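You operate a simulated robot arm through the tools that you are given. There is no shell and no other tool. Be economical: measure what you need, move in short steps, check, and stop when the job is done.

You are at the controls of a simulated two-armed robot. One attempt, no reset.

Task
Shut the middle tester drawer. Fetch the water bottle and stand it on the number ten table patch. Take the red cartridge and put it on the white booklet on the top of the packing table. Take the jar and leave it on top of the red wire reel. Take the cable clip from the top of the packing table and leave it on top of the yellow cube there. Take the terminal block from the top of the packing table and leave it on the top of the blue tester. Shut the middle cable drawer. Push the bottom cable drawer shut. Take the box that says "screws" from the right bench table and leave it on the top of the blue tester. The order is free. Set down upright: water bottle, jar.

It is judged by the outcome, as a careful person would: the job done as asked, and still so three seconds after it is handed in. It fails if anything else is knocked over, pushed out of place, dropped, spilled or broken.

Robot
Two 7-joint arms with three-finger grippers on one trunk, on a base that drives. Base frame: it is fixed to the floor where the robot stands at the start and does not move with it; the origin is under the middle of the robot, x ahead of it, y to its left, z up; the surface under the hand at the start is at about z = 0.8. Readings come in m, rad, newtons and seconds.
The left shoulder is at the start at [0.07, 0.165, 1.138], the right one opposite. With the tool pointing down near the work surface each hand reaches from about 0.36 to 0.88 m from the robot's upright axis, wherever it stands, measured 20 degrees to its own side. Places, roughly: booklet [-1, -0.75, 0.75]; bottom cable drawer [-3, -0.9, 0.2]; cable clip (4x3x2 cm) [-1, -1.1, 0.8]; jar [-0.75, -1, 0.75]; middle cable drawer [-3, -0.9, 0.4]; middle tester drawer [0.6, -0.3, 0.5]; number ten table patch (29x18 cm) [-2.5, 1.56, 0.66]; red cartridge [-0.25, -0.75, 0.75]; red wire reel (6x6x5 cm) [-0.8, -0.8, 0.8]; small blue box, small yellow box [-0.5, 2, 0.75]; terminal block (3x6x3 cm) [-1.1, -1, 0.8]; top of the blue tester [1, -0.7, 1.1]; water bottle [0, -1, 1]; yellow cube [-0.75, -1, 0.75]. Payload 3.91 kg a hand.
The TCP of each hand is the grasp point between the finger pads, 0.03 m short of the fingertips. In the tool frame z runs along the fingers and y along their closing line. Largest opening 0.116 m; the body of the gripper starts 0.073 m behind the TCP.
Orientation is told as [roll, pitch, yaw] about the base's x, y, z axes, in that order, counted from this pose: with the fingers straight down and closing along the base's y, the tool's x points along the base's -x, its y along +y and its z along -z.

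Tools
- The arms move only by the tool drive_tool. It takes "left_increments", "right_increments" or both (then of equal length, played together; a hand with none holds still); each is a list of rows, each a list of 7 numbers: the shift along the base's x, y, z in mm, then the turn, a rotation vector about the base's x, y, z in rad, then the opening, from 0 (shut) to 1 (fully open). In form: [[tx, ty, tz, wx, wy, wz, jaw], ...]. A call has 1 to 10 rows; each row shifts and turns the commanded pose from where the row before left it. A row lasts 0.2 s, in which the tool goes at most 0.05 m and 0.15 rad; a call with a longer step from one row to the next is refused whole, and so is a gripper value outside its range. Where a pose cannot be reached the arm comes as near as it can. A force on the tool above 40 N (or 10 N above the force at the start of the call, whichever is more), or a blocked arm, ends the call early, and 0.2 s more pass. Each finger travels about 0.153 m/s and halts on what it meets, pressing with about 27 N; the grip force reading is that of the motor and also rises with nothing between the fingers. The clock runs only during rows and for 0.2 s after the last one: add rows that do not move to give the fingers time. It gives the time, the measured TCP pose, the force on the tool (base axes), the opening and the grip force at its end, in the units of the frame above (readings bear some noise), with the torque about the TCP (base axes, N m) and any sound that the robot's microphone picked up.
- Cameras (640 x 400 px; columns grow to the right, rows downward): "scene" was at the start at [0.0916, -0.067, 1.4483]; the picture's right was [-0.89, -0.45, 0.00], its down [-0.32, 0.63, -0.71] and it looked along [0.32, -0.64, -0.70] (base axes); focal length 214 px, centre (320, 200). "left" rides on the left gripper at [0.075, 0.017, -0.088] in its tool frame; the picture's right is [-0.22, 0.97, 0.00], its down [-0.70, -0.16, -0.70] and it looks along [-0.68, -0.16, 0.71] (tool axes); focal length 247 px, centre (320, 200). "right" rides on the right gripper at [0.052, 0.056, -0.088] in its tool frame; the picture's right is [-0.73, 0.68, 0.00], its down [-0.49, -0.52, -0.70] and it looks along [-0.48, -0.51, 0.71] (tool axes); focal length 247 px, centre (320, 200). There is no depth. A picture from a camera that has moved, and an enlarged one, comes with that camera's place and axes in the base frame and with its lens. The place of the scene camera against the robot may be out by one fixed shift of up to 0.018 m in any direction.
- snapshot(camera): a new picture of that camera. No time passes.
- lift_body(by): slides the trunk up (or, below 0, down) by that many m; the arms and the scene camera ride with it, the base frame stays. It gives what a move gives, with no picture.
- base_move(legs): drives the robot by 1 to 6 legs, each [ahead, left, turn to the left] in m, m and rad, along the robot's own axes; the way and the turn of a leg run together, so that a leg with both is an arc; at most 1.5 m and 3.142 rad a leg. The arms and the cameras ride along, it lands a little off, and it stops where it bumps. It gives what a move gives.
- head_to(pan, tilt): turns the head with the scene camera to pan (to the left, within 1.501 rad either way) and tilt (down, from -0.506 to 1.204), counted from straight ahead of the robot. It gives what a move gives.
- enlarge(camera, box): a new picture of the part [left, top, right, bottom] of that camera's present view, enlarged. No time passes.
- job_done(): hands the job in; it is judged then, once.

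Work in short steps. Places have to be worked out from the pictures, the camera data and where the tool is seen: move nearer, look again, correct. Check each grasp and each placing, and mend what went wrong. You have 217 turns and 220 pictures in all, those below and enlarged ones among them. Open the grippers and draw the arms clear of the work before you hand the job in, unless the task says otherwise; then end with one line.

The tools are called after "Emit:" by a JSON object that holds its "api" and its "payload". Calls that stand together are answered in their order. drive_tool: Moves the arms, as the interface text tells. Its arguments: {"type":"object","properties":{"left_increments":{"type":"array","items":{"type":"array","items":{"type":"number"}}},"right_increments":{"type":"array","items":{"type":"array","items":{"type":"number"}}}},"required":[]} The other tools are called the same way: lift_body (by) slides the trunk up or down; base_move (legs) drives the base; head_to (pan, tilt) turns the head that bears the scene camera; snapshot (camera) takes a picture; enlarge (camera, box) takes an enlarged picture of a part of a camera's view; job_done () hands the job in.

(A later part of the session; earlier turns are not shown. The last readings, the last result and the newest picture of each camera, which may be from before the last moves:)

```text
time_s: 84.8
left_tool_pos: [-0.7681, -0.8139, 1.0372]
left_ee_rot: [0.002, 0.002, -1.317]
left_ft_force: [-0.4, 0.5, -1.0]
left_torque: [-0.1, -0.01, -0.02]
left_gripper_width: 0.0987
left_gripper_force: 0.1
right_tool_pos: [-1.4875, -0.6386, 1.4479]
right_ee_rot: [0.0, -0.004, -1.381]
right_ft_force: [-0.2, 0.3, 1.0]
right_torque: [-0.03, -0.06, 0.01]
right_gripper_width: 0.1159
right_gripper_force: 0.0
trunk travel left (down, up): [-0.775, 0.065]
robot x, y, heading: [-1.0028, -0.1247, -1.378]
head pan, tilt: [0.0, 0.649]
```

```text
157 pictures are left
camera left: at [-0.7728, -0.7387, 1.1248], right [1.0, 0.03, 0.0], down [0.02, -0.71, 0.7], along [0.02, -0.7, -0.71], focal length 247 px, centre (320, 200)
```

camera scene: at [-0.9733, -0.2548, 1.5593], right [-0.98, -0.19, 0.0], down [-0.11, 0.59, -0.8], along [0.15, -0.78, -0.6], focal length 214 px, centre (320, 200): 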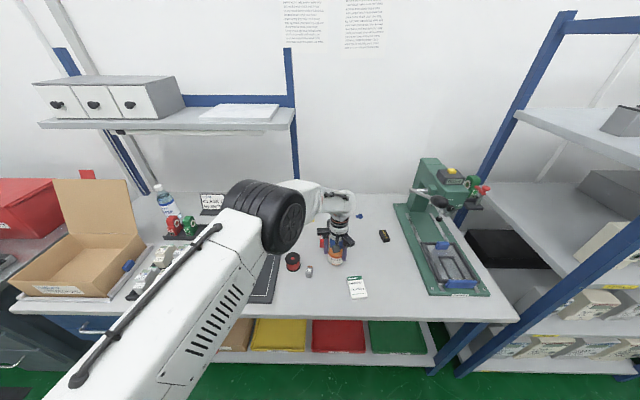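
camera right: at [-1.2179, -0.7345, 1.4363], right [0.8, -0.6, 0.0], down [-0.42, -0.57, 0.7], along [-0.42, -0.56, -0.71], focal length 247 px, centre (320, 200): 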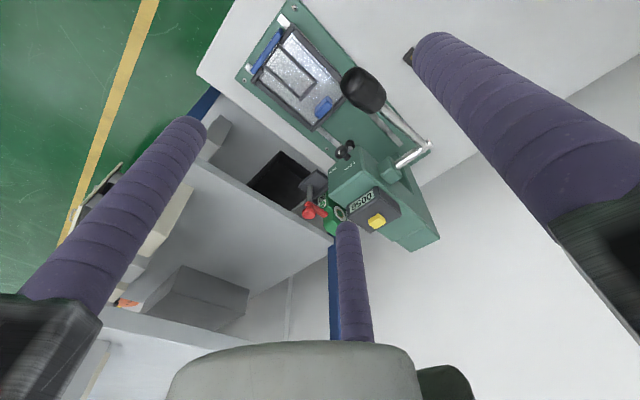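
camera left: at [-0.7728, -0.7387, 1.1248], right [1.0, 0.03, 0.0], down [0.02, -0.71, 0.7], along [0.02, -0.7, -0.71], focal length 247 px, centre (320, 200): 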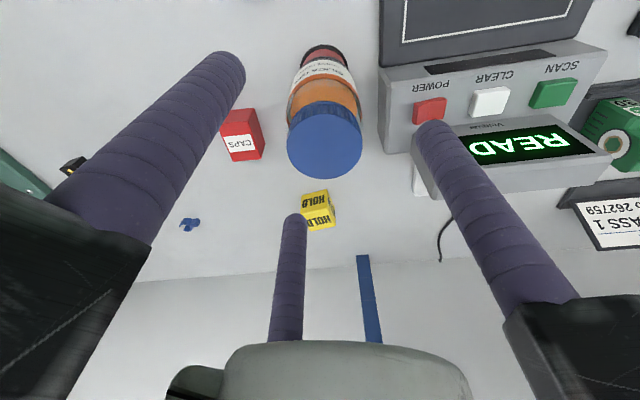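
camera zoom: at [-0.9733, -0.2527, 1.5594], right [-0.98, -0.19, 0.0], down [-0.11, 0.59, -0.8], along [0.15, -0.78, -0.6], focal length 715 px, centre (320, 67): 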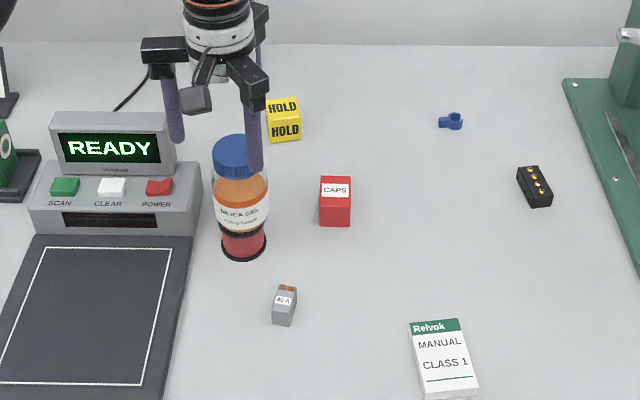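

Jar stands on the reel. Next the clip with the right arm: I tuck the left arm back, then drive forward/left.

Emit:
{"api": "drive_tool", "payload": {"left_increments": [[10, 40, 10, 0, 0, 0, 1], [10, 45, 10, 0, 0, 0, 1], [10, 45, 10, 0, 0, 0, 1], [10, 45, 10, 0, 0, 0, 1], [10, 40, 10, 0, 0, 0, 1], [0, 0, 0, 0, 0, 0, 1]], "right_increments": [[40, 0, -10, 0, 0, 0, 1], [40, 0, -10, 0, 0, 0, 1], [40, 0, -10, 0, 0, 0, 1], [40, 0, -10, 0, 0, 0, 1], [40, 0, -10, 0, 0, 0, 1], [0, 0, 0, 0, 0, 0, 1]]}}

Emit:
{"api": "base_move", "payload": {"legs": [[0.19, 0.1, 0]]}}

Emit:
{"api": "snapshot", "payload": {"camera": "right"}}

Emit:
{"api": "snapshot", "payload": {"camera": "scene"}}

```text
time_s: 86.2
left_tool_pos: [-0.7202, -0.5998, 1.088]
left_ee_rot: [0.0, 0.002, -1.319]
left_ft_force: [-0.6, -0.7, -0.7]
left_torque: [0.01, -0.04, 0.0]
left_gripper_width: 0.1158
left_gripper_force: 0.0
right_tool_pos: [-1.2968, -0.6461, 1.3846]
right_ee_rot: [0.03, 0.012, -1.388]
right_ft_force: [-0.6, 0.2, -0.1]
right_torque: [0.02, -0.04, 0.0]
right_gripper_width: 0.116
right_gripper_force: 0.0
trunk travel left (down, up): [-0.775, 0.065]
robot x, y, heading: [-1.0054, -0.126, -1.379]
head pan, tilt: [0.0, 0.649]
```

```text
time_s: 87.8
left_tool_pos: [-0.588, -0.7625, 1.0892]
left_ee_rot: [0.001, -0.002, -1.317]
left_ft_force: [0.3, 0.8, 1.1]
left_torque: [-0.01, 0.02, 0.01]
left_gripper_width: 0.1162
left_gripper_force: 0.1
right_tool_pos: [-1.1626, -0.8062, 1.3861]
right_ee_rot: [0.025, 0.011, -1.385]
right_ft_force: [-0.1, 0.7, 0.3]
right_torque: [-0.02, -0.02, 0.0]
right_gripper_width: 0.1159
right_gripper_force: 0.0
trunk travel left (down, up): [-0.775, 0.065]
robot x, y, heading: [-0.8762, -0.288, -1.38]
head pan, tilt: [0.0, 0.649]
```

```text
156 pictures are left
camera right: at [-1.12, -0.7467, 1.4775], right [0.8, -0.59, 0.01], down [-0.44, -0.58, 0.68], along [-0.4, -0.55, -0.73], focal length 247 px, centre (320, 200)
```

right: 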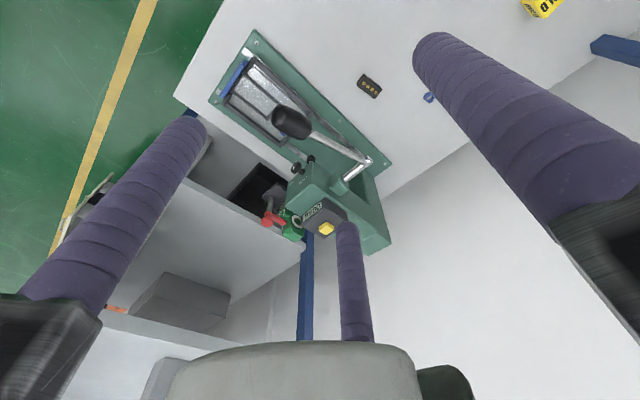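

```text
155 pictures are left
camera scene: at [-0.8384, -0.4159, 1.5584], right [-0.97, -0.23, 0.0], down [-0.14, 0.6, -0.79], along [0.19, -0.77, -0.61], focal length 214 px, centre (320, 200)
```

scene: 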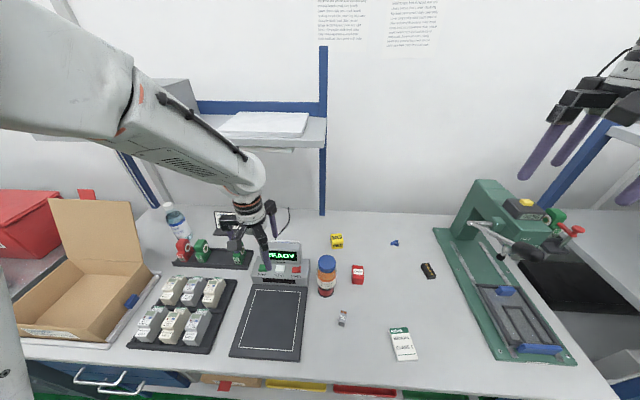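

Clip ≈(-1.03,-1.123), block ≈(-1.14,-1.0). I bring the right hand down near the clip.

Emit:
{"api": "drive_tool", "payload": {"right_increments": [[20, -18, -38, -0.015, 0.022, 0, 1], [20, -18, -38, 0, 0, 0, 1], [20, -18, -38, 0, 0, 0, 1], [20, -18, -38, 0, 0, 0, 1], [20, -18, -38, 0, 0, 0, 1], [15, -20, -38, 0, 0, 0, 1], [10, -22, -38, 0, 0, 0, 1], [5, -22, -38, 0, 0, 0, 1], [3, -22, -38, 0, 0, 0, 1], [0, 0, 0, 0, 0, 0, 1]]}}

Emit:
{"api": "snapshot", "payload": {"camera": "right"}}

Emit:
{"api": "snapshot", "payload": {"camera": "scene"}}

```text
time_s: 90.0
left_tool_pos: [-0.5875, -0.7621, 1.0889]
left_ee_rot: [0.001, 0.0, -1.318]
left_ft_force: [0.2, 0.6, 0.7]
left_torque: [-0.01, -0.03, -0.01]
left_gripper_width: 0.1161
left_gripper_force: 0.1
right_tool_pos: [-1.0276, -0.9848, 1.0432]
right_ee_rot: [0.002, -0.002, -1.385]
right_ft_force: [0.5, 0.0, 0.2]
right_torque: [0.0, 0.0, -0.01]
right_gripper_width: 0.1163
right_gripper_force: 0.1
trunk travel left (down, up): [-0.775, 0.065]
robot x, y, heading: [-0.8719, -0.2905, -1.373]
head pan, tilt: [0.0, 0.649]
```

```text
154 pictures are left
camera right: at [-0.9827, -0.9235, 1.1318], right [0.8, -0.59, 0.0], down [-0.43, -0.57, 0.7], along [-0.41, -0.56, -0.72], focal length 247 px, centre (320, 200)
```

right: 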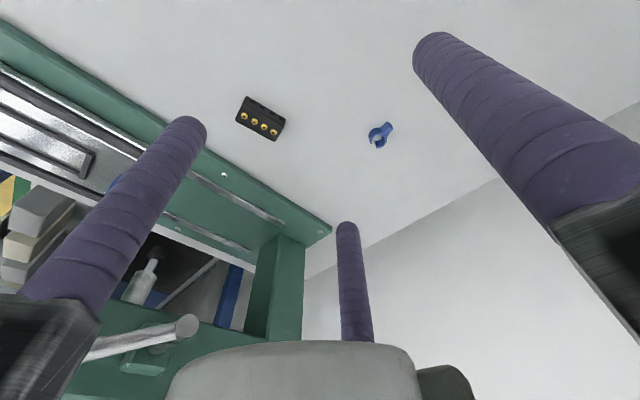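

```text
153 pictures are left
camera scene: at [-0.8407, -0.4176, 1.5594], right [-0.98, -0.19, 0.0], down [-0.12, 0.59, -0.8], along [0.15, -0.78, -0.6], focal length 214 px, centre (320, 200)
```

scene: 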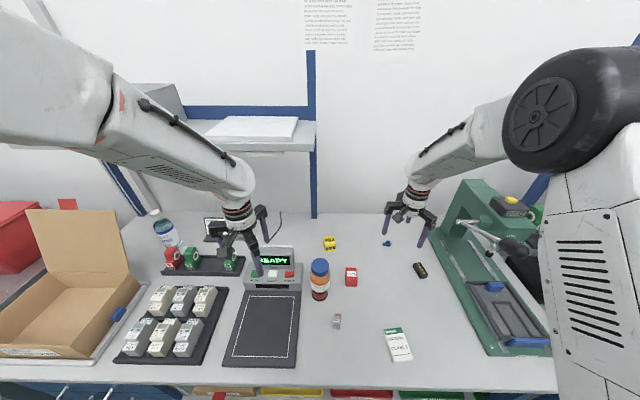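

Zoom in on the clip and block to judge their orientation.

Emit:
{"api": "enlarge", "payload": {"camera": "right", "box": [220, 80, 420, 180]}}

```text
3.20 times, centred on (320, 130) of right
camera zoom: at [-0.9827, -0.9235, 1.1318], right [0.8, -0.59, 0.0], down [-0.43, -0.57, 0.7], along [-0.41, -0.56, -0.72], focal length 790 px, centre (320, 424)
```

zoom: 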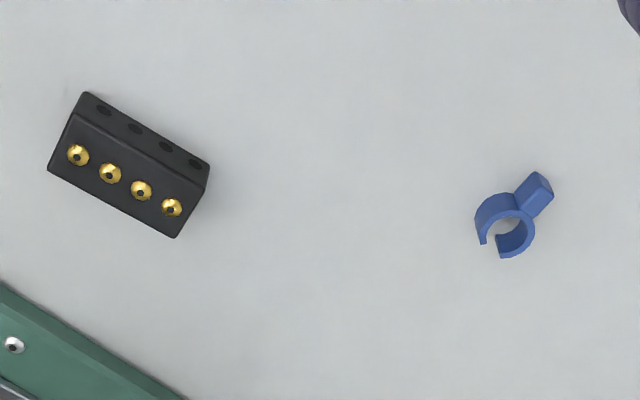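

Clip's length lies ~19° off x. I'll grip it lengthwise: rotate +0.15, go over it and lower to 0.91 for a check.

Emit:
{"api": "drive_tool", "payload": {"right_increments": [[3, -40, -10, 0, 0, 0.05, 1], [3, -40, -10, 0, 0, 0.05, 1], [3, -40, -10, 0, 0, 0.05, 1], [0, -16, -40, 0, 0, 0, 0.8], [0, 0, -40, 0, 0, 0, 0.7], [0, 0, -20, 0, 0, 0, 0.7], [0, 0, 0, 0, 0, 0, 0.7]]}}

Emit:
{"api": "snapshot", "payload": {"camera": "right"}}

```text
time_s: 91.6
left_tool_pos: [-0.5866, -0.7638, 1.0878]
left_ee_rot: [0.001, -0.002, -1.319]
left_ft_force: [-0.4, -0.4, -0.5]
left_torque: [0.0, 0.02, -0.01]
left_gripper_width: 0.1159
left_gripper_force: 0.0
right_tool_pos: [-1.0186, -1.1213, 0.9118]
right_ee_rot: [0.005, -0.001, -1.235]
right_ft_force: [0.6, 0.7, 0.8]
right_torque: [0.0, 0.03, 0.0]
right_gripper_width: 0.0812
right_gripper_force: 0.1
trunk travel left (down, up): [-0.775, 0.065]
robot x, y, heading: [-0.8694, -0.2912, -1.378]
head pan, tilt: [0.0, 0.649]
```

```text
151 pictures are left
camera right: at [-0.9837, -1.0544, 1.0021], right [0.88, -0.47, 0.0], down [-0.34, -0.63, 0.7], along [-0.32, -0.62, -0.72], focal length 247 px, centre (320, 200)
```

right: 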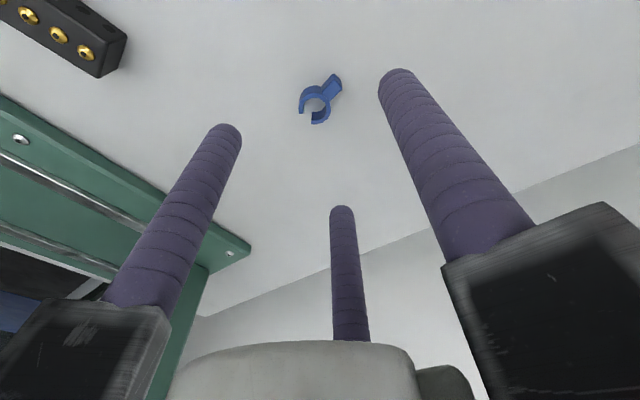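

Clip is centred under the hand. I rotate a little more, lower to 0.836 and close.

Emit:
{"api": "drive_tool", "payload": {"right_increments": [[0, -2, -35, 0, 0, 0.08, 0.7], [0, 0, -30, 0, 0, 0.07, 0.7], [0, 0, -10, 0, 0, 0, 0.7], [0, 0, 0, 0, 0, 0, 0.45], [0, 0, 0, 0, 0, 0, 0.2], [0, 0, 0, 0, 0, 0, 0.1]]}}

Emit:
{"api": "snapshot", "payload": {"camera": "right"}}

```text
time_s: 93.0
left_tool_pos: [-0.5872, -0.7651, 1.089]
left_ee_rot: [0.0, -0.001, -1.318]
left_ft_force: [0.1, -0.6, 0.7]
left_torque: [0.0, 0.0, -0.01]
left_gripper_width: 0.116
left_gripper_force: 0.1
right_tool_pos: [-1.0204, -1.1239, 0.8383]
right_ee_rot: [0.002, 0.0, -1.086]
right_ft_force: [0.2, -0.7, 0.2]
right_torque: [-0.01, 0.0, 0.02]
right_gripper_width: 0.0241
right_gripper_force: 27.0
trunk travel left (down, up): [-0.775, 0.065]
robot x, y, heading: [-0.8668, -0.2919, -1.38]
head pan, tilt: [0.0, 0.649]
```

```text
150 pictures are left
camera right: at [-0.9949, -1.0513, 0.9275], right [0.94, -0.33, 0.0], down [-0.24, -0.68, 0.7], along [-0.23, -0.66, -0.72], focal length 247 px, centre (320, 200)
```

right: 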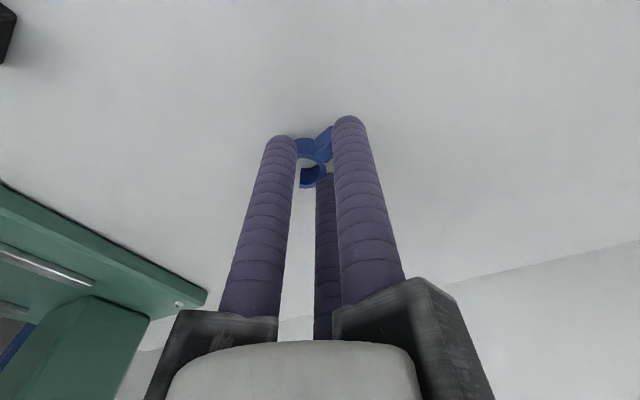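

Something is held (2.4 cm). I lift 100 mm and check.

Emit:
{"api": "drive_tool", "payload": {"right_increments": [[0, 0, 40, 0, 0, 0, 0.1], [0, 0, 40, 0, 0, 0, 0.1], [0, 0, 30, 0, 0, 0, 0.1], [0, 0, 0, 0, 0, 0, 0.1]]}}

Emit:
{"api": "enlarge", "payload": {"camera": "right", "box": [220, 60, 420, 220]}}

Emit:
{"api": "snapshot", "payload": {"camera": "scene"}}

```text
time_s: 94.0
left_tool_pos: [-0.5875, -0.7641, 1.0882]
left_ee_rot: [0.0, 0.002, -1.317]
left_ft_force: [-0.8, 1.1, -0.1]
left_torque: [0.0, -0.03, 0.01]
left_gripper_width: 0.1162
left_gripper_force: 0.1
right_tool_pos: [-1.0217, -1.1232, 0.9477]
right_ee_rot: [0.004, 0.0, -1.084]
right_ft_force: [0.3, 0.1, -0.4]
right_torque: [-0.01, 0.01, -0.02]
right_gripper_width: 0.0234
right_gripper_force: 26.2
trunk travel left (down, up): [-0.775, 0.065]
robot x, y, heading: [-0.8728, -0.2901, -1.375]
head pan, tilt: [0.0, 0.649]
```

```text
2.50 times, centred on (320, 140) of right
camera zoom: at [-0.9964, -1.0515, 1.0364], right [0.94, -0.33, 0.0], down [-0.24, -0.68, 0.7], along [-0.23, -0.66, -0.72], focal length 617 px, centre (320, 350)
```

zoom: 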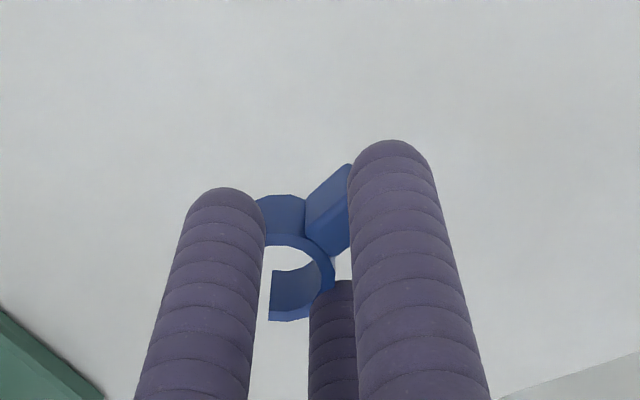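

```text
148 pictures are left
camera scene: at [-0.8408, -0.4195, 1.5592], right [-0.98, -0.19, 0.0], down [-0.11, 0.59, -0.8], along [0.15, -0.78, -0.6], focal length 214 px, centre (320, 200)
```

scene: 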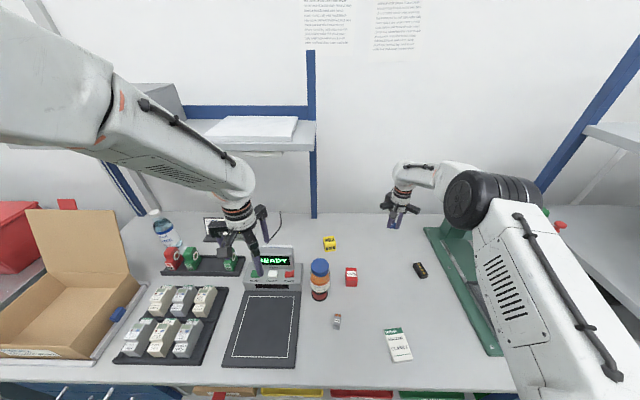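

Clip held. I move toward the cube, stopping just short for a view.

Emit:
{"api": "drive_tool", "payload": {"right_increments": [[40, 18, 2, 0, 0, 0, 0.1], [40, 18, 0, 0, 0, 0, 0.1], [40, 18, 0, 0, 0, 0, 0.1], [40, 18, 0, 0, 0, 0, 0.1], [40, 18, 0, 0, 0, 0, 0.1], [40, 18, 0, 0, 0, 0, 0.1], [0, 0, 0, 0, 0, 0, 0.1]]}}

Emit:
{"api": "snapshot", "payload": {"camera": "right"}}

Emit:
{"api": "snapshot", "payload": {"camera": "scene"}}

```text
time_s: 95.6
left_tool_pos: [-0.588, -0.7637, 1.0887]
left_ee_rot: [0.001, 0.0, -1.317]
left_ft_force: [0.6, 0.1, 0.3]
left_torque: [0.03, 0.0, 0.03]
left_gripper_width: 0.1159
left_gripper_force: 0.1
right_tool_pos: [-0.7819, -1.0127, 0.9513]
right_ee_rot: [0.004, 0.0, -1.086]
right_ft_force: [0.3, -0.5, 1.2]
right_torque: [0.03, -0.01, 0.0]
right_gripper_width: 0.0234
right_gripper_force: 26.9
trunk travel left (down, up): [-0.775, 0.065]
robot x, y, heading: [-0.8708, -0.2871, -1.381]
head pan, tilt: [0.0, 0.649]
```

```text
147 pictures are left
camera right: at [-0.7562, -0.9417, 1.0406], right [0.94, -0.33, 0.0], down [-0.24, -0.68, 0.7], along [-0.23, -0.66, -0.72], focal length 247 px, centre (320, 200)
```

right: 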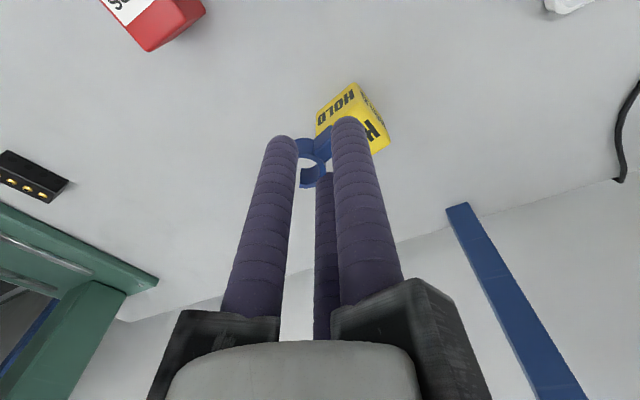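

```text
146 pictures are left
camera scene: at [-0.8416, -0.4195, 1.5592], right [-0.98, -0.19, 0.0], down [-0.11, 0.59, -0.8], along [0.15, -0.78, -0.6], focal length 214 px, centre (320, 200)
```

scene: 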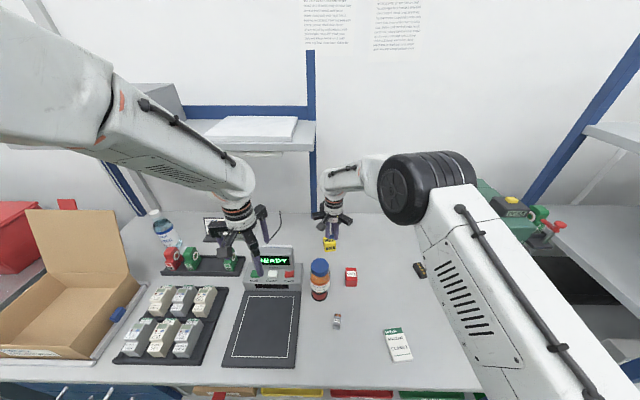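

Zoom in on the cube.

Emit:
{"api": "enlarge", "payload": {"camera": "right", "box": [260, 60, 420, 200]}}

Emit:
{"api": "enlarge", "payload": {"camera": "scene", "box": [290, 180, 380, 270]}}

```text
2.86 times, centred on (340, 130) of right
camera zoom: at [-0.7562, -0.9417, 1.0406], right [0.94, -0.33, 0.0], down [-0.24, -0.68, 0.7], along [-0.23, -0.66, -0.72], focal length 706 px, centre (263, 400)
```

zoom: 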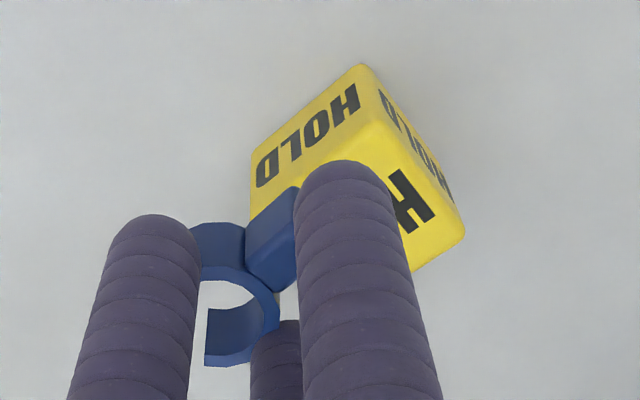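

```text
4.44 times, centred on (335, 225) of scene
camera zoom: at [-0.8416, -0.4195, 1.5592], right [-0.98, -0.19, 0.0], down [-0.11, 0.59, -0.8], along [0.15, -0.78, -0.6], focal length 953 px, centre (253, 89)
```

zoom: 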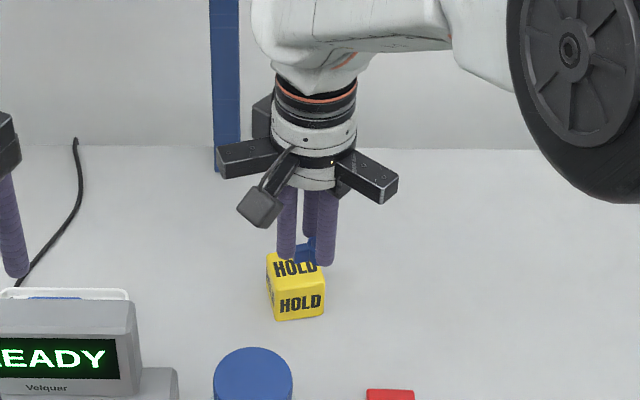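

Cube centre (-0.765,-1.052), top ≈0.853. I move over it and lower gently.

Emit:
{"api": "drive_tool", "payload": {"right_increments": [[9, -20, 0, 0, 0, 0, 0.1], [8, -20, 0, 0, 0, 0, 0.1], [0, 0, -25, 0, 0, 0, 0.1], [0, 0, -20, 0, 0, 0, 0.1], [0, 0, -6, 0, 0, 0, 0.1], [0, 0, 0, 0, 0, 0, 0.1]]}}

Emit:
{"api": "enlarge", "payload": {"camera": "right", "box": [220, 60, 420, 220]}}

Emit:
{"api": "enlarge", "payload": {"camera": "scene", "box": [290, 180, 380, 270]}}

```text
time_s: 97.0
left_tool_pos: [-0.5869, -0.7632, 1.0893]
left_ee_rot: [0.0, -0.001, -1.318]
left_ft_force: [0.6, -0.1, 0.3]
left_torque: [0.01, -0.01, 0.0]
left_gripper_width: 0.116
left_gripper_force: 0.1
right_tool_pos: [-0.7621, -1.0535, 0.8997]
right_ee_rot: [0.003, 0.001, -1.086]
right_ft_force: [1.1, 0.1, 0.0]
right_torque: [0.01, 0.01, -0.01]
right_gripper_width: 0.0231
right_gripper_force: 27.2
trunk travel left (down, up): [-0.775, 0.065]
robot x, y, heading: [-0.8742, -0.2947, -1.377]
head pan, tilt: [0.0, 0.649]
```

```text
2.50 times, centred on (320, 140) of right
camera zoom: at [-0.7375, -0.9812, 0.9885], right [0.94, -0.33, 0.0], down [-0.24, -0.68, 0.7], along [-0.23, -0.66, -0.72], focal length 617 px, centre (320, 350)
```

zoom: 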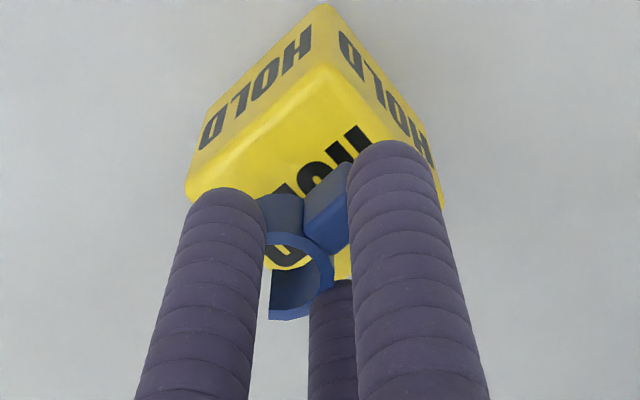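

```text
4.44 times, centred on (335, 225) of scene
camera zoom: at [-0.8406, -0.419, 1.5593], right [-0.98, -0.19, 0.0], down [-0.12, 0.59, -0.8], along [0.15, -0.78, -0.6], focal length 953 px, centre (253, 89)
```

zoom: 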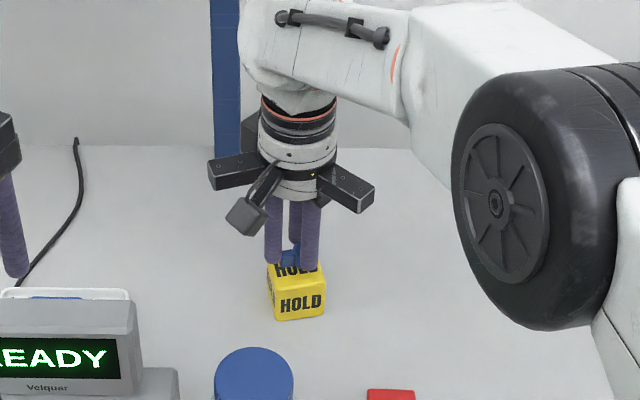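

Right above the cube's middle. Lower to contact.

Emit:
{"api": "drive_tool", "payload": {"right_increments": [[0, 0, -3, 0, 0, 0, 0.1], [0, 0, -3, 0, 0, 0, 0.1], [0, 0, -2, 0, 0, 0, 0.1], [0, 0, 0, 0, 0, 0, 0.1]]}}

```text
time_s: 98.0
left_tool_pos: [-0.5871, -0.7641, 1.089]
left_ee_rot: [-0.001, -0.001, -1.316]
left_ft_force: [0.5, 0.7, 0.3]
left_torque: [0.03, -0.02, 0.01]
left_gripper_width: 0.1161
left_gripper_force: 0.1
right_tool_pos: [-0.762, -1.0534, 0.8918]
right_ee_rot: [0.003, 0.0, -1.087]
right_ft_force: [-0.4, -0.9, 0.7]
right_torque: [-0.01, 0.03, -0.02]
right_gripper_width: 0.0229
right_gripper_force: 27.0
trunk travel left (down, up): [-0.775, 0.065]
robot x, y, heading: [-0.8739, -0.289, -1.383]
head pan, tilt: [0.0, 0.649]
```

A bit lower still.

Emit:
{"api": "drive_tool", "payload": {"right_increments": [[0, 0, -2, 0, 0, 0, 0.1], [0, 0, -2, 0, 0, 0, 0.1], [0, 0, 0, 0, 0, 0, 0.1]]}}

Emit:
{"api": "enlarge", "payload": {"camera": "right", "box": [220, 60, 420, 220]}}

```text
time_s: 98.8
left_tool_pos: [-0.5865, -0.763, 1.089]
left_ee_rot: [0.002, 0.0, -1.319]
left_ft_force: [0.2, -0.4, 0.0]
left_torque: [-0.01, 0.02, 0.01]
left_gripper_width: 0.116
left_gripper_force: 0.0
right_tool_pos: [-0.7625, -1.0552, 0.8894]
right_ee_rot: [0.003, -0.002, -1.086]
right_ft_force: [0.5, -0.6, 6.2]
right_torque: [0.02, 0.03, 0.0]
right_gripper_width: 0.0227
right_gripper_force: 27.4
trunk travel left (down, up): [-0.775, 0.065]
robot x, y, heading: [-0.8695, -0.2922, -1.379]
head pan, tilt: [0.0, 0.649]
```

```text
2.50 times, centred on (320, 140) of right
camera zoom: at [-0.7376, -0.9825, 0.9784], right [0.94, -0.33, 0.0], down [-0.24, -0.67, 0.7], along [-0.23, -0.66, -0.71], focal length 617 px, centre (320, 350)
```

zoom: 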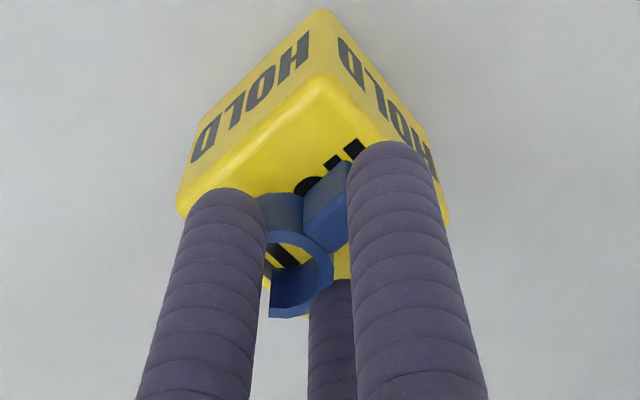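

Contact (6 N). Release gently and rise.

Emit:
{"api": "drive_tool", "payload": {"right_increments": [[0, 0, 1, 0, 0, 0, 0.35], [0, 0, 0, 0, 0, 0, 0.5], [0, 0, 20, 0, 0, 0, 0.5], [0, 0, 40, 0, 0, 0, 0.5], [-10, 20, 40, 0, 0, 0, 0.6], [-20, 40, 0, 0, 0, 0, 1]]}}

Emit:
{"api": "snapshot", "payload": {"camera": "right"}}

Emit:
{"api": "enlarge", "payload": {"camera": "scene", "box": [290, 180, 380, 270]}}

```text
time_s: 100.2
left_tool_pos: [-0.5888, -0.7613, 1.0894]
left_ee_rot: [0.0, -0.003, -1.319]
left_ft_force: [-1.0, 0.2, 0.0]
left_torque: [0.01, 0.03, 0.0]
left_gripper_width: 0.116
left_gripper_force: 0.0
right_tool_pos: [-0.7916, -0.994, 0.9874]
right_ee_rot: [0.003, -0.002, -1.086]
right_ft_force: [-0.2, -0.5, 0.4]
right_torque: [-0.02, -0.02, 0.01]
right_gripper_width: 0.1163
right_gripper_force: 0.2
trunk travel left (down, up): [-0.775, 0.065]
robot x, y, heading: [-0.8732, -0.2892, -1.38]
head pan, tilt: [0.0, 0.649]
```

```text
140 pictures are left
camera right: at [-0.7678, -0.9219, 1.0765], right [0.94, -0.33, 0.0], down [-0.24, -0.67, 0.7], along [-0.23, -0.66, -0.71], focal length 247 px, centre (320, 200)
```

right: 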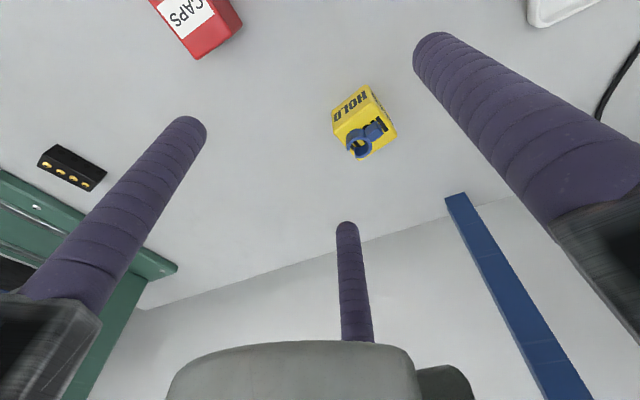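

```text
4.44 times, centred on (335, 225) of scene
camera zoom: at [-0.8415, -0.4168, 1.5594], right [-0.98, -0.19, 0.0], down [-0.11, 0.59, -0.8], along [0.15, -0.78, -0.6], focal length 953 px, centre (253, 89)
```

zoom: 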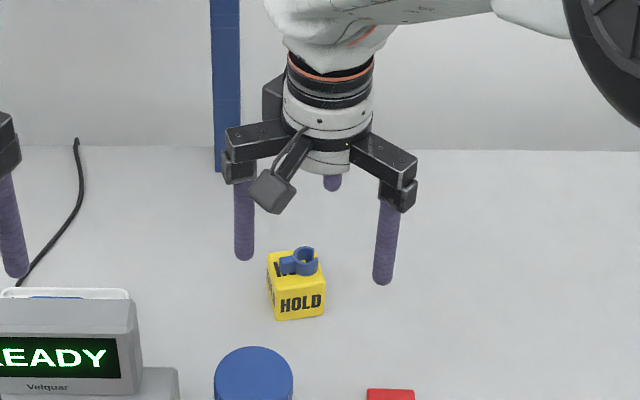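

Clip rests on the cube. Now the terminal block: I move over to it, rotating to its short axis.

Emit:
{"api": "drive_tool", "payload": {"right_increments": [[-45, 5, 3, 0, 0, -0.05, 1], [-45, 5, 3, 0, 0, -0.05, 1], [-45, 5, 3, 0, 0, -0.05, 1], [-45, 5, 0, 0, 0, -0.05, 1], [-45, 5, 0, 0, 0, -0.05, 1], [-45, 5, 0, 0, 0, 0, 1], [-45, 5, 0, 0, 0, 0, 0.8], [0, 0, 0, 0, 0, 0, 0.7]]}}

Emit:
{"api": "snapshot", "payload": {"camera": "right"}}

Emit:
{"api": "snapshot", "payload": {"camera": "scene"}}

```text
time_s: 102.0
left_tool_pos: [-0.5852, -0.7632, 1.0891]
left_ee_rot: [0.0, 0.002, -1.318]
left_ft_force: [0.4, 0.3, -0.5]
left_torque: [-0.01, 0.04, -0.01]
left_gripper_width: 0.116
left_gripper_force: 0.1
right_tool_pos: [-1.1071, -0.9595, 0.9977]
right_ee_rot: [0.002, -0.002, -1.332]
right_ft_force: [0.1, 0.8, -0.8]
right_torque: [0.01, 0.0, 0.02]
right_gripper_width: 0.0811
right_gripper_force: 0.0
trunk travel left (down, up): [-0.775, 0.065]
robot x, y, heading: [-0.8729, -0.2874, -1.383]
head pan, tilt: [0.0, 0.649]
```

```text
138 pictures are left
camera right: at [-1.0646, -0.8961, 1.0862], right [0.83, -0.55, 0.0], down [-0.4, -0.6, 0.7], along [-0.39, -0.58, -0.72], focal length 247 px, centre (320, 200)
```

right: 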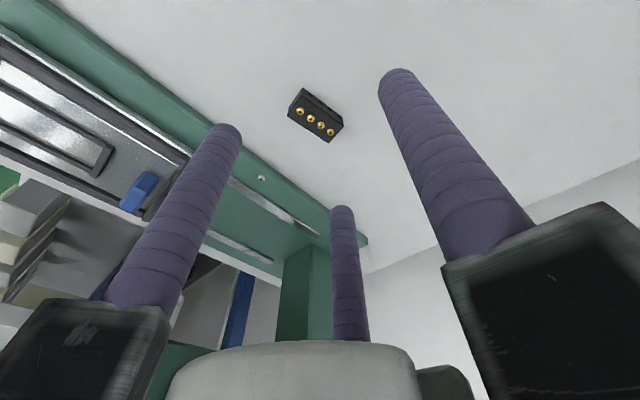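

```text
137 pictures are left
camera scene: at [-0.8393, -0.4192, 1.5592], right [-0.98, -0.19, 0.0], down [-0.12, 0.59, -0.8], along [0.15, -0.78, -0.6], focal length 214 px, centre (320, 200)
```

scene: 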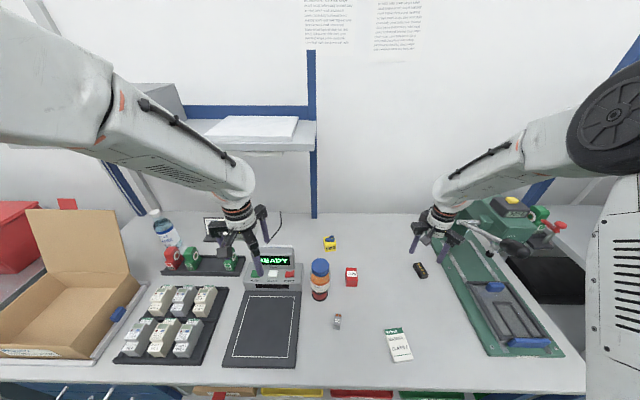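

Block ≈(-1.139,-0.999), but the right forearm would come near the press lever. I'll use the left arm instead: tuck the right arm high and back, then shift the base right.

Emit:
{"api": "drive_tool", "payload": {"right_increments": [[0, 20, 44, 0, 0, 0, 1], [0, 20, 44, 0, 0, 0, 1], [0, 20, 44, 0, 0, 0, 1], [0, 20, 44, 0, 0, 0, 1], [0, 25, 42, 0, 0, 0, 1], [0, 25, 42, 0, 0, 0, 1], [0, 25, 42, 0, 0, 0, 1], [0, 25, 42, 0, 0, 0, 1], [0, 25, 42, 0, 0, 0, 1]]}}

Emit:
{"api": "base_move", "payload": {"legs": [[0, -0.33, 0]]}}

Emit:
{"api": "snapshot", "payload": {"camera": "scene"}}

Emit:
{"api": "snapshot", "payload": {"camera": "left"}}

```text
time_s: 104.0
left_tool_pos: [-0.588, -0.7631, 1.0892]
left_ee_rot: [-0.001, -0.002, -1.318]
left_ft_force: [0.6, -0.1, -0.5]
left_torque: [-0.04, 0.02, 0.01]
left_gripper_width: 0.1163
left_gripper_force: 0.1
right_tool_pos: [-1.1445, -0.8092, 1.3813]
right_ee_rot: [0.055, -0.011, -1.34]
right_ft_force: [0.4, 0.5, -0.1]
right_torque: [-0.06, -0.01, 0.0]
right_gripper_width: 0.1162
right_gripper_force: 0.1
right hand out of reach, approached as far as the arm can: row 7, 8, 9
trunk travel left (down, up): [-0.775, 0.065]
robot x, y, heading: [-0.871, -0.2919, -1.38]
head pan, tilt: [0.0, 0.649]
```

```text
time_s: 106.2
left_tool_pos: [-0.9102, -0.8263, 1.0888]
left_ee_rot: [-0.002, 0.001, -1.315]
left_ft_force: [-0.1, -0.4, 0.4]
left_torque: [-0.04, -0.01, -0.01]
left_gripper_width: 0.1161
left_gripper_force: 0.1
right_tool_pos: [-1.4698, -0.8757, 1.3773]
right_ee_rot: [0.054, 0.001, -1.344]
right_ft_force: [0.3, -0.6, 0.4]
right_torque: [-0.01, 0.02, 0.01]
right_gripper_width: 0.116
right_gripper_force: 0.0
trunk travel left (down, up): [-0.775, 0.065]
robot x, y, heading: [-1.1969, -0.3572, -1.379]
head pan, tilt: [0.0, 0.649]
```

```text
136 pictures are left
camera scene: at [-1.1687, -0.4731, 1.5416], right [-0.99, -0.17, 0.0], down [-0.13, 0.75, -0.65], along [0.11, -0.64, -0.76], focal length 214 px, centre (320, 200)
```

scene: 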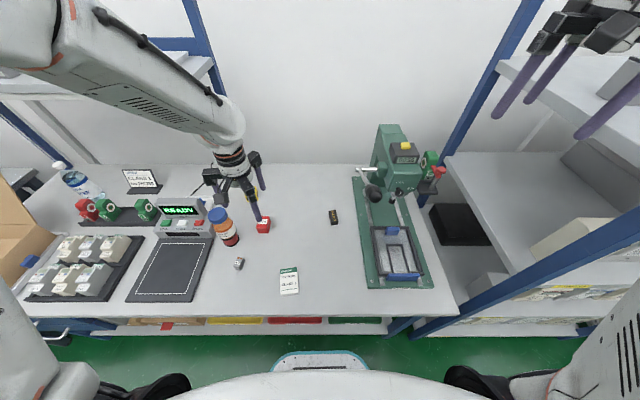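

```text
135 pictures are left
camera left: at [-0.9153, -0.7505, 1.1759], right [1.0, 0.03, 0.0], down [0.02, -0.71, 0.7], along [0.02, -0.7, -0.71], focal length 247 px, centre (320, 200)
```

left: 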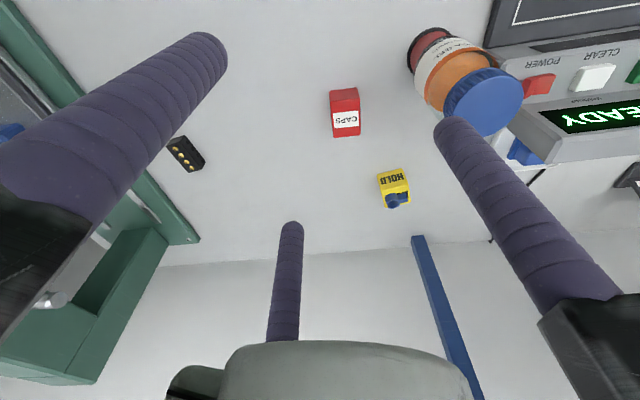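

I see the block at (-1.143,-1.0). I bring the left hand there, staying on the left side of the lever.

Emit:
{"api": "drive_tool", "payload": {"left_increments": [[-40, -24, -15, 0, 0, -0.02, 0.8], [-40, -24, -15, 0, 0, -0.02, 0.7], [-40, -24, -15, 0, 0, -0.02, 0.6], [-40, -24, -15, 0, 0, -0.015, 0.6], [-36, -24, -15, 0, 0, 0, 0.6], [-20, -24, -15, 0, 0, 0, 0.6], [0, 0, 0, 0, 0, 0, 0.6]]}}

Emit:
{"api": "snapshot", "payload": {"camera": "left"}}

Emit:
{"api": "snapshot", "payload": {"camera": "scene"}}

```text
time_s: 107.8
left_tool_pos: [-1.1227, -0.9746, 1.0096]
left_ee_rot: [-0.033, 0.004, -1.368]
left_ft_force: [0.9, 0.2, 0.0]
left_torque: [0.03, 0.02, 0.02]
left_gripper_width: 0.0695
left_gripper_force: 0.1
right_tool_pos: [-1.4724, -0.8752, 1.3738]
right_ee_rot: [0.063, 0.005, -1.345]
right_ft_force: [0.2, -1.0, 0.5]
right_torque: [0.0, -0.06, 0.01]
right_gripper_width: 0.1159
right_gripper_force: 0.1
trunk travel left (down, up): [-0.775, 0.065]
robot x, y, heading: [-1.1979, -0.3567, -1.381]
head pan, tilt: [0.0, 0.649]
```

```text
134 pictures are left
camera left: at [-1.1198, -0.899, 1.0956], right [1.0, -0.02, -0.03], down [0.01, -0.71, 0.7], along [-0.04, -0.7, -0.71], focal length 247 px, centre (320, 200)
```

left: 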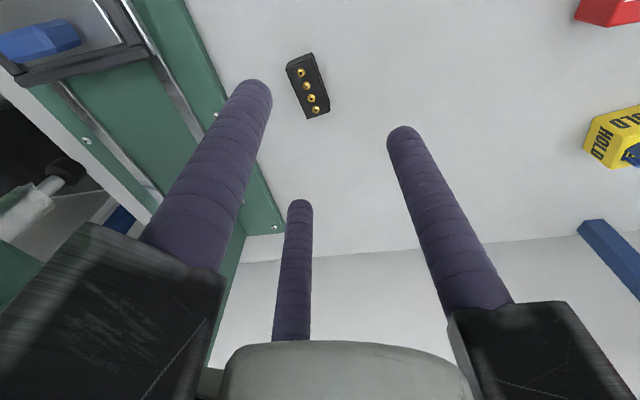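

```text
133 pictures are left
camera scene: at [-1.1702, -0.4767, 1.548], right [-0.99, -0.17, 0.0], down [-0.12, 0.7, -0.71], along [0.12, -0.7, -0.71], focal length 214 px, centre (320, 200)
```

scene: 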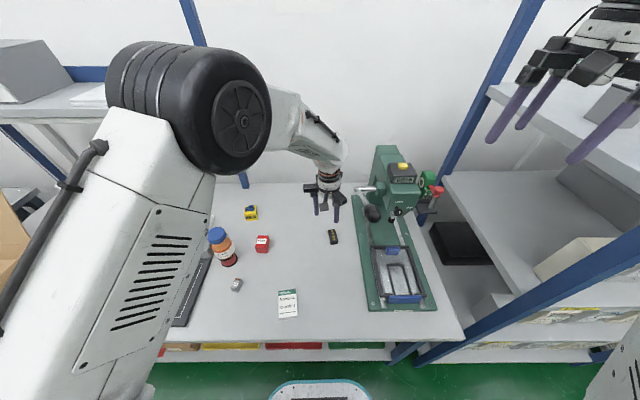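

Block under the fingers at (-1.145,-0.998). I lower partway with levelling and re-check.

Emit:
{"api": "drive_tool", "payload": {"left_increments": [[-11, -12, -30, 0.0066, -0.032, 0.02, 0.6], [-10, -12, -30, 0, 0, 0, 0.6], [0, 0, -30, 0, 0, 0, 0.6], [0, 0, 0, 0, 0, 0, 0.6]]}}

Emit:
{"api": "snapshot", "payload": {"camera": "left"}}

Emit:
{"api": "snapshot", "payload": {"camera": "scene"}}

```text
time_s: 108.8
left_tool_pos: [-1.1448, -0.9946, 0.9092]
left_ee_rot: [0.031, 0.002, -1.364]
left_ft_force: [-0.1, -0.3, -0.7]
left_torque: [-0.04, -0.02, 0.0]
left_gripper_width: 0.0698
left_gripper_force: 0.0
right_tool_pos: [-1.4732, -0.876, 1.3721]
right_ee_rot: [0.063, 0.005, -1.345]
right_ft_force: [-0.3, 0.4, 0.3]
right_torque: [0.01, 0.0, 0.0]
right_gripper_width: 0.1159
right_gripper_force: 0.1
trunk travel left (down, up): [-0.775, 0.065]
robot x, y, heading: [-1.1994, -0.353, -1.378]
head pan, tilt: [0.0, 0.649]
```

```text
132 pictures are left
camera left: at [-1.1479, -0.9199, 0.9976], right [1.0, -0.02, 0.03], down [-0.04, -0.72, 0.69], along [0.01, -0.69, -0.72], focal length 247 px, centre (320, 200)
```

left: 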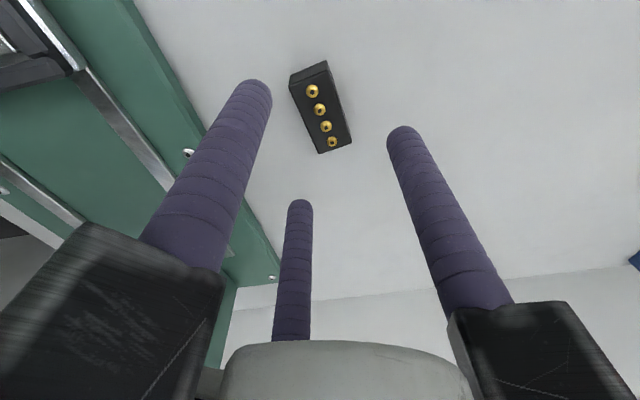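

```text
131 pictures are left
camera scene: at [-1.17, -0.4776, 1.5483], right [-0.99, -0.17, 0.0], down [-0.12, 0.69, -0.71], along [0.12, -0.7, -0.7], focal length 214 px, centre (320, 200)
```

scene: 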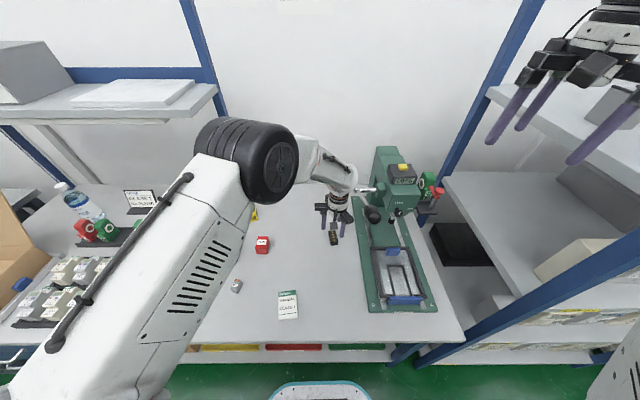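

The wrist would pass within a centimetre of the press lever. I'll lean the hand toward the robot (about 0.35 rad) so the wrist stays clear; first raise, back the base off a little, and tilt.

Emit:
{"api": "drive_tool", "payload": {"left_increments": [[5, 0, 40, -0.0066, 0.032, 0, 0.6], [5, 0, 30, 0, 0, 0, 0.6]]}}

Emit:
{"api": "base_move", "payload": {"legs": [[-0.14, 0, 0]]}}

Emit:
{"api": "drive_tool", "payload": {"left_increments": [[-4, -35, -15, -0.115, -0.023, 0, 0.6], [-4, -35, -15, -0.115, -0.023, 0, 0.6], [-4, -35, -10, -0.115, -0.023, 0, 0.6], [0, 0, 0, 0, 0, 0, 0.6]]}}

Emit:
{"api": "snapshot", "payload": {"camera": "left"}}

Emit:
{"api": "snapshot", "payload": {"camera": "scene"}}

```text
time_s: 109.4
left_tool_pos: [-1.1393, -0.9934, 0.9833]
left_ee_rot: [0.002, 0.0, -1.373]
left_ft_force: [0.1, 0.2, 0.2]
left_torque: [0.0, 0.03, 0.01]
left_gripper_width: 0.0697
left_gripper_force: 0.0
right_tool_pos: [-1.4726, -0.8752, 1.3732]
right_ee_rot: [0.064, 0.005, -1.347]
right_ft_force: [0.3, 0.4, -0.4]
right_torque: [-0.03, 0.0, 0.01]
right_gripper_width: 0.116
right_gripper_force: 0.1
trunk travel left (down, up): [-0.775, 0.065]
robot x, y, heading: [-1.1952, -0.3522, -1.384]
head pan, tilt: [0.0, 0.649]
```

```text
time_s: 110.8
left_tool_pos: [-1.1659, -0.8608, 0.9829]
left_ee_rot: [-0.001, 0.004, -1.374]
left_ft_force: [0.8, 0.8, 1.0]
left_torque: [0.04, -0.01, 0.01]
left_gripper_width: 0.0696
left_gripper_force: 0.1
right_tool_pos: [-1.4993, -0.7414, 1.3719]
right_ee_rot: [0.063, 0.007, -1.348]
right_ft_force: [1.1, -0.1, 0.0]
right_torque: [0.04, 0.0, 0.01]
right_gripper_width: 0.1162
right_gripper_force: 0.0
trunk travel left (down, up): [-0.775, 0.065]
robot x, y, heading: [-1.2253, -0.2138, -1.378]
head pan, tilt: [0.0, 0.649]
```

```text
time_s: 111.8
left_tool_pos: [-1.1674, -0.9646, 0.9504]
left_ee_rot: [-0.007, -0.363, -1.362]
left_ft_force: [2.0, 1.0, 2.0]
left_torque: [-0.07, 0.32, 0.04]
left_gripper_width: 0.0696
left_gripper_force: 0.1
right_tool_pos: [-1.491, -0.7352, 1.3748]
right_ee_rot: [0.06, 0.005, -1.345]
right_ft_force: [-0.6, -0.3, 0.1]
right_torque: [-0.01, -0.05, -0.02]
right_gripper_width: 0.116
right_gripper_force: 0.1
trunk travel left (down, up): [-0.775, 0.065]
robot x, y, heading: [-1.2197, -0.217, -1.381]
head pan, tilt: [0.0, 0.649]
```

```text
130 pictures are left
camera left: at [-1.1729, -0.8632, 1.0059], right [1.0, -0.01, 0.07], down [-0.07, -0.43, 0.9], along [0.03, -0.9, -0.42], focal length 247 px, centre (320, 200)
```

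left: 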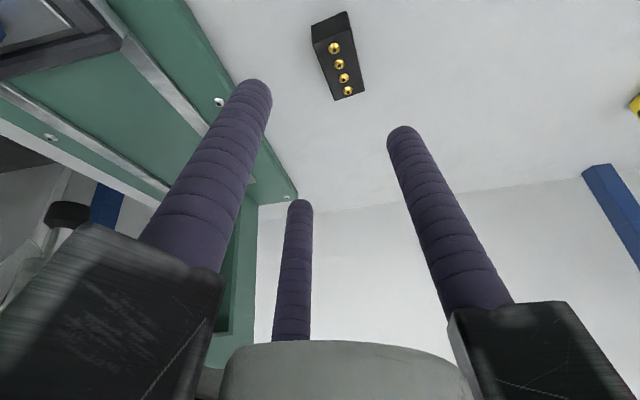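

```text
129 pictures are left
camera scene: at [-1.1869, -0.3381, 1.5549], right [-0.98, -0.18, 0.01], down [-0.12, 0.64, -0.76], along [0.13, -0.75, -0.65], focal length 214 px, centre (320, 200)
```

scene: 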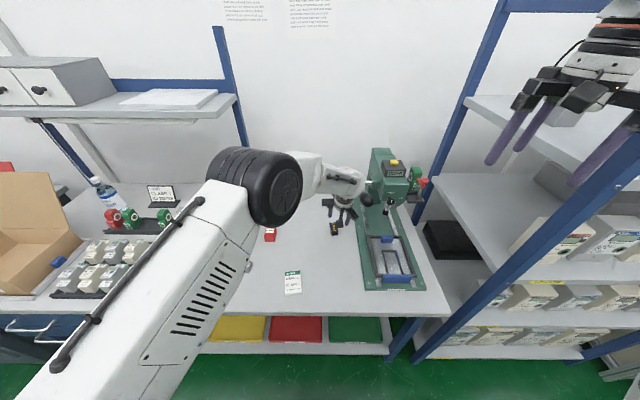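

The wrist is close to the lever knob (knob at about (-1.246,-0.852,1.14)); leaning back was the wrong way. I move left away, and un-tilt to upright — recomputing shows upright clears the lever bar by ~1.6 cm.

Emit:
{"api": "drive_tool", "payload": {"left_increments": [[30, 0, 5, 0, 0, 0, 0.6], [30, 10, 10, 0.115, 0.023, 0, 0.6], [5, 10, 10, 0.115, 0.023, 0, 0.6], [0, 10, 10, 0.115, 0.023, 0, 0.6], [0, 0, 0, 0, 0, 0, 0.6]]}}

Emit:
{"api": "snapshot", "payload": {"camera": "scene"}}

Emit:
{"api": "snapshot", "payload": {"camera": "left"}}

```text
time_s: 113.0
left_tool_pos: [-1.112, -0.9337, 0.9765]
left_ee_rot: [-0.003, 0.002, -1.373]
left_ft_force: [0.7, 0.1, 0.0]
left_torque: [-0.01, 0.03, 0.02]
left_gripper_width: 0.0695
left_gripper_force: 0.0
right_tool_pos: [-1.4981, -0.7376, 1.3727]
right_ee_rot: [0.065, 0.008, -1.35]
right_ft_force: [-1.3, -0.4, 0.4]
right_torque: [-0.01, 0.03, -0.05]
right_gripper_width: 0.1161
right_gripper_force: 0.0
trunk travel left (down, up): [-0.775, 0.065]
robot x, y, heading: [-1.2273, -0.2163, -1.375]
head pan, tilt: [0.0, 0.649]
```

```text
128 pictures are left
camera scene: at [-1.1937, -0.3426, 1.5543], right [-0.98, -0.18, 0.0], down [-0.12, 0.64, -0.76], along [0.13, -0.75, -0.65], focal length 214 px, centre (320, 200)
```

scene: 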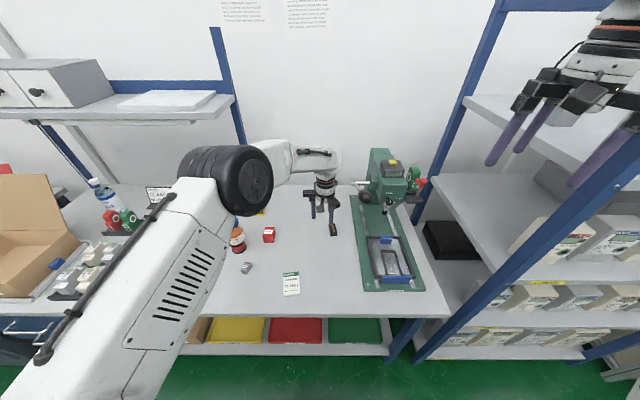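

```text
127 pictures are left
camera left: at [-1.1122, -0.8583, 1.0649], right [1.0, -0.03, 0.0], down [-0.02, -0.72, 0.7], along [-0.02, -0.7, -0.72], focal length 247 px, centre (320, 200)
```

left: 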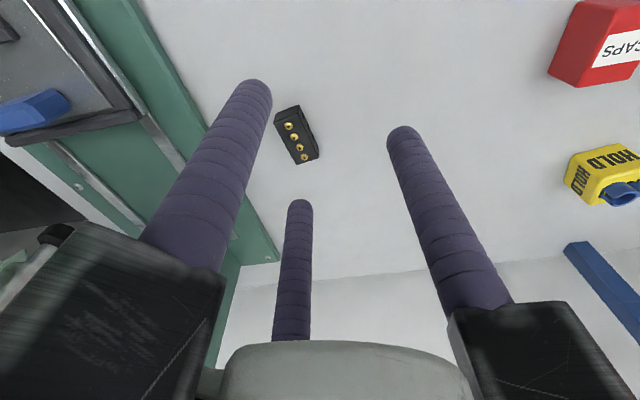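

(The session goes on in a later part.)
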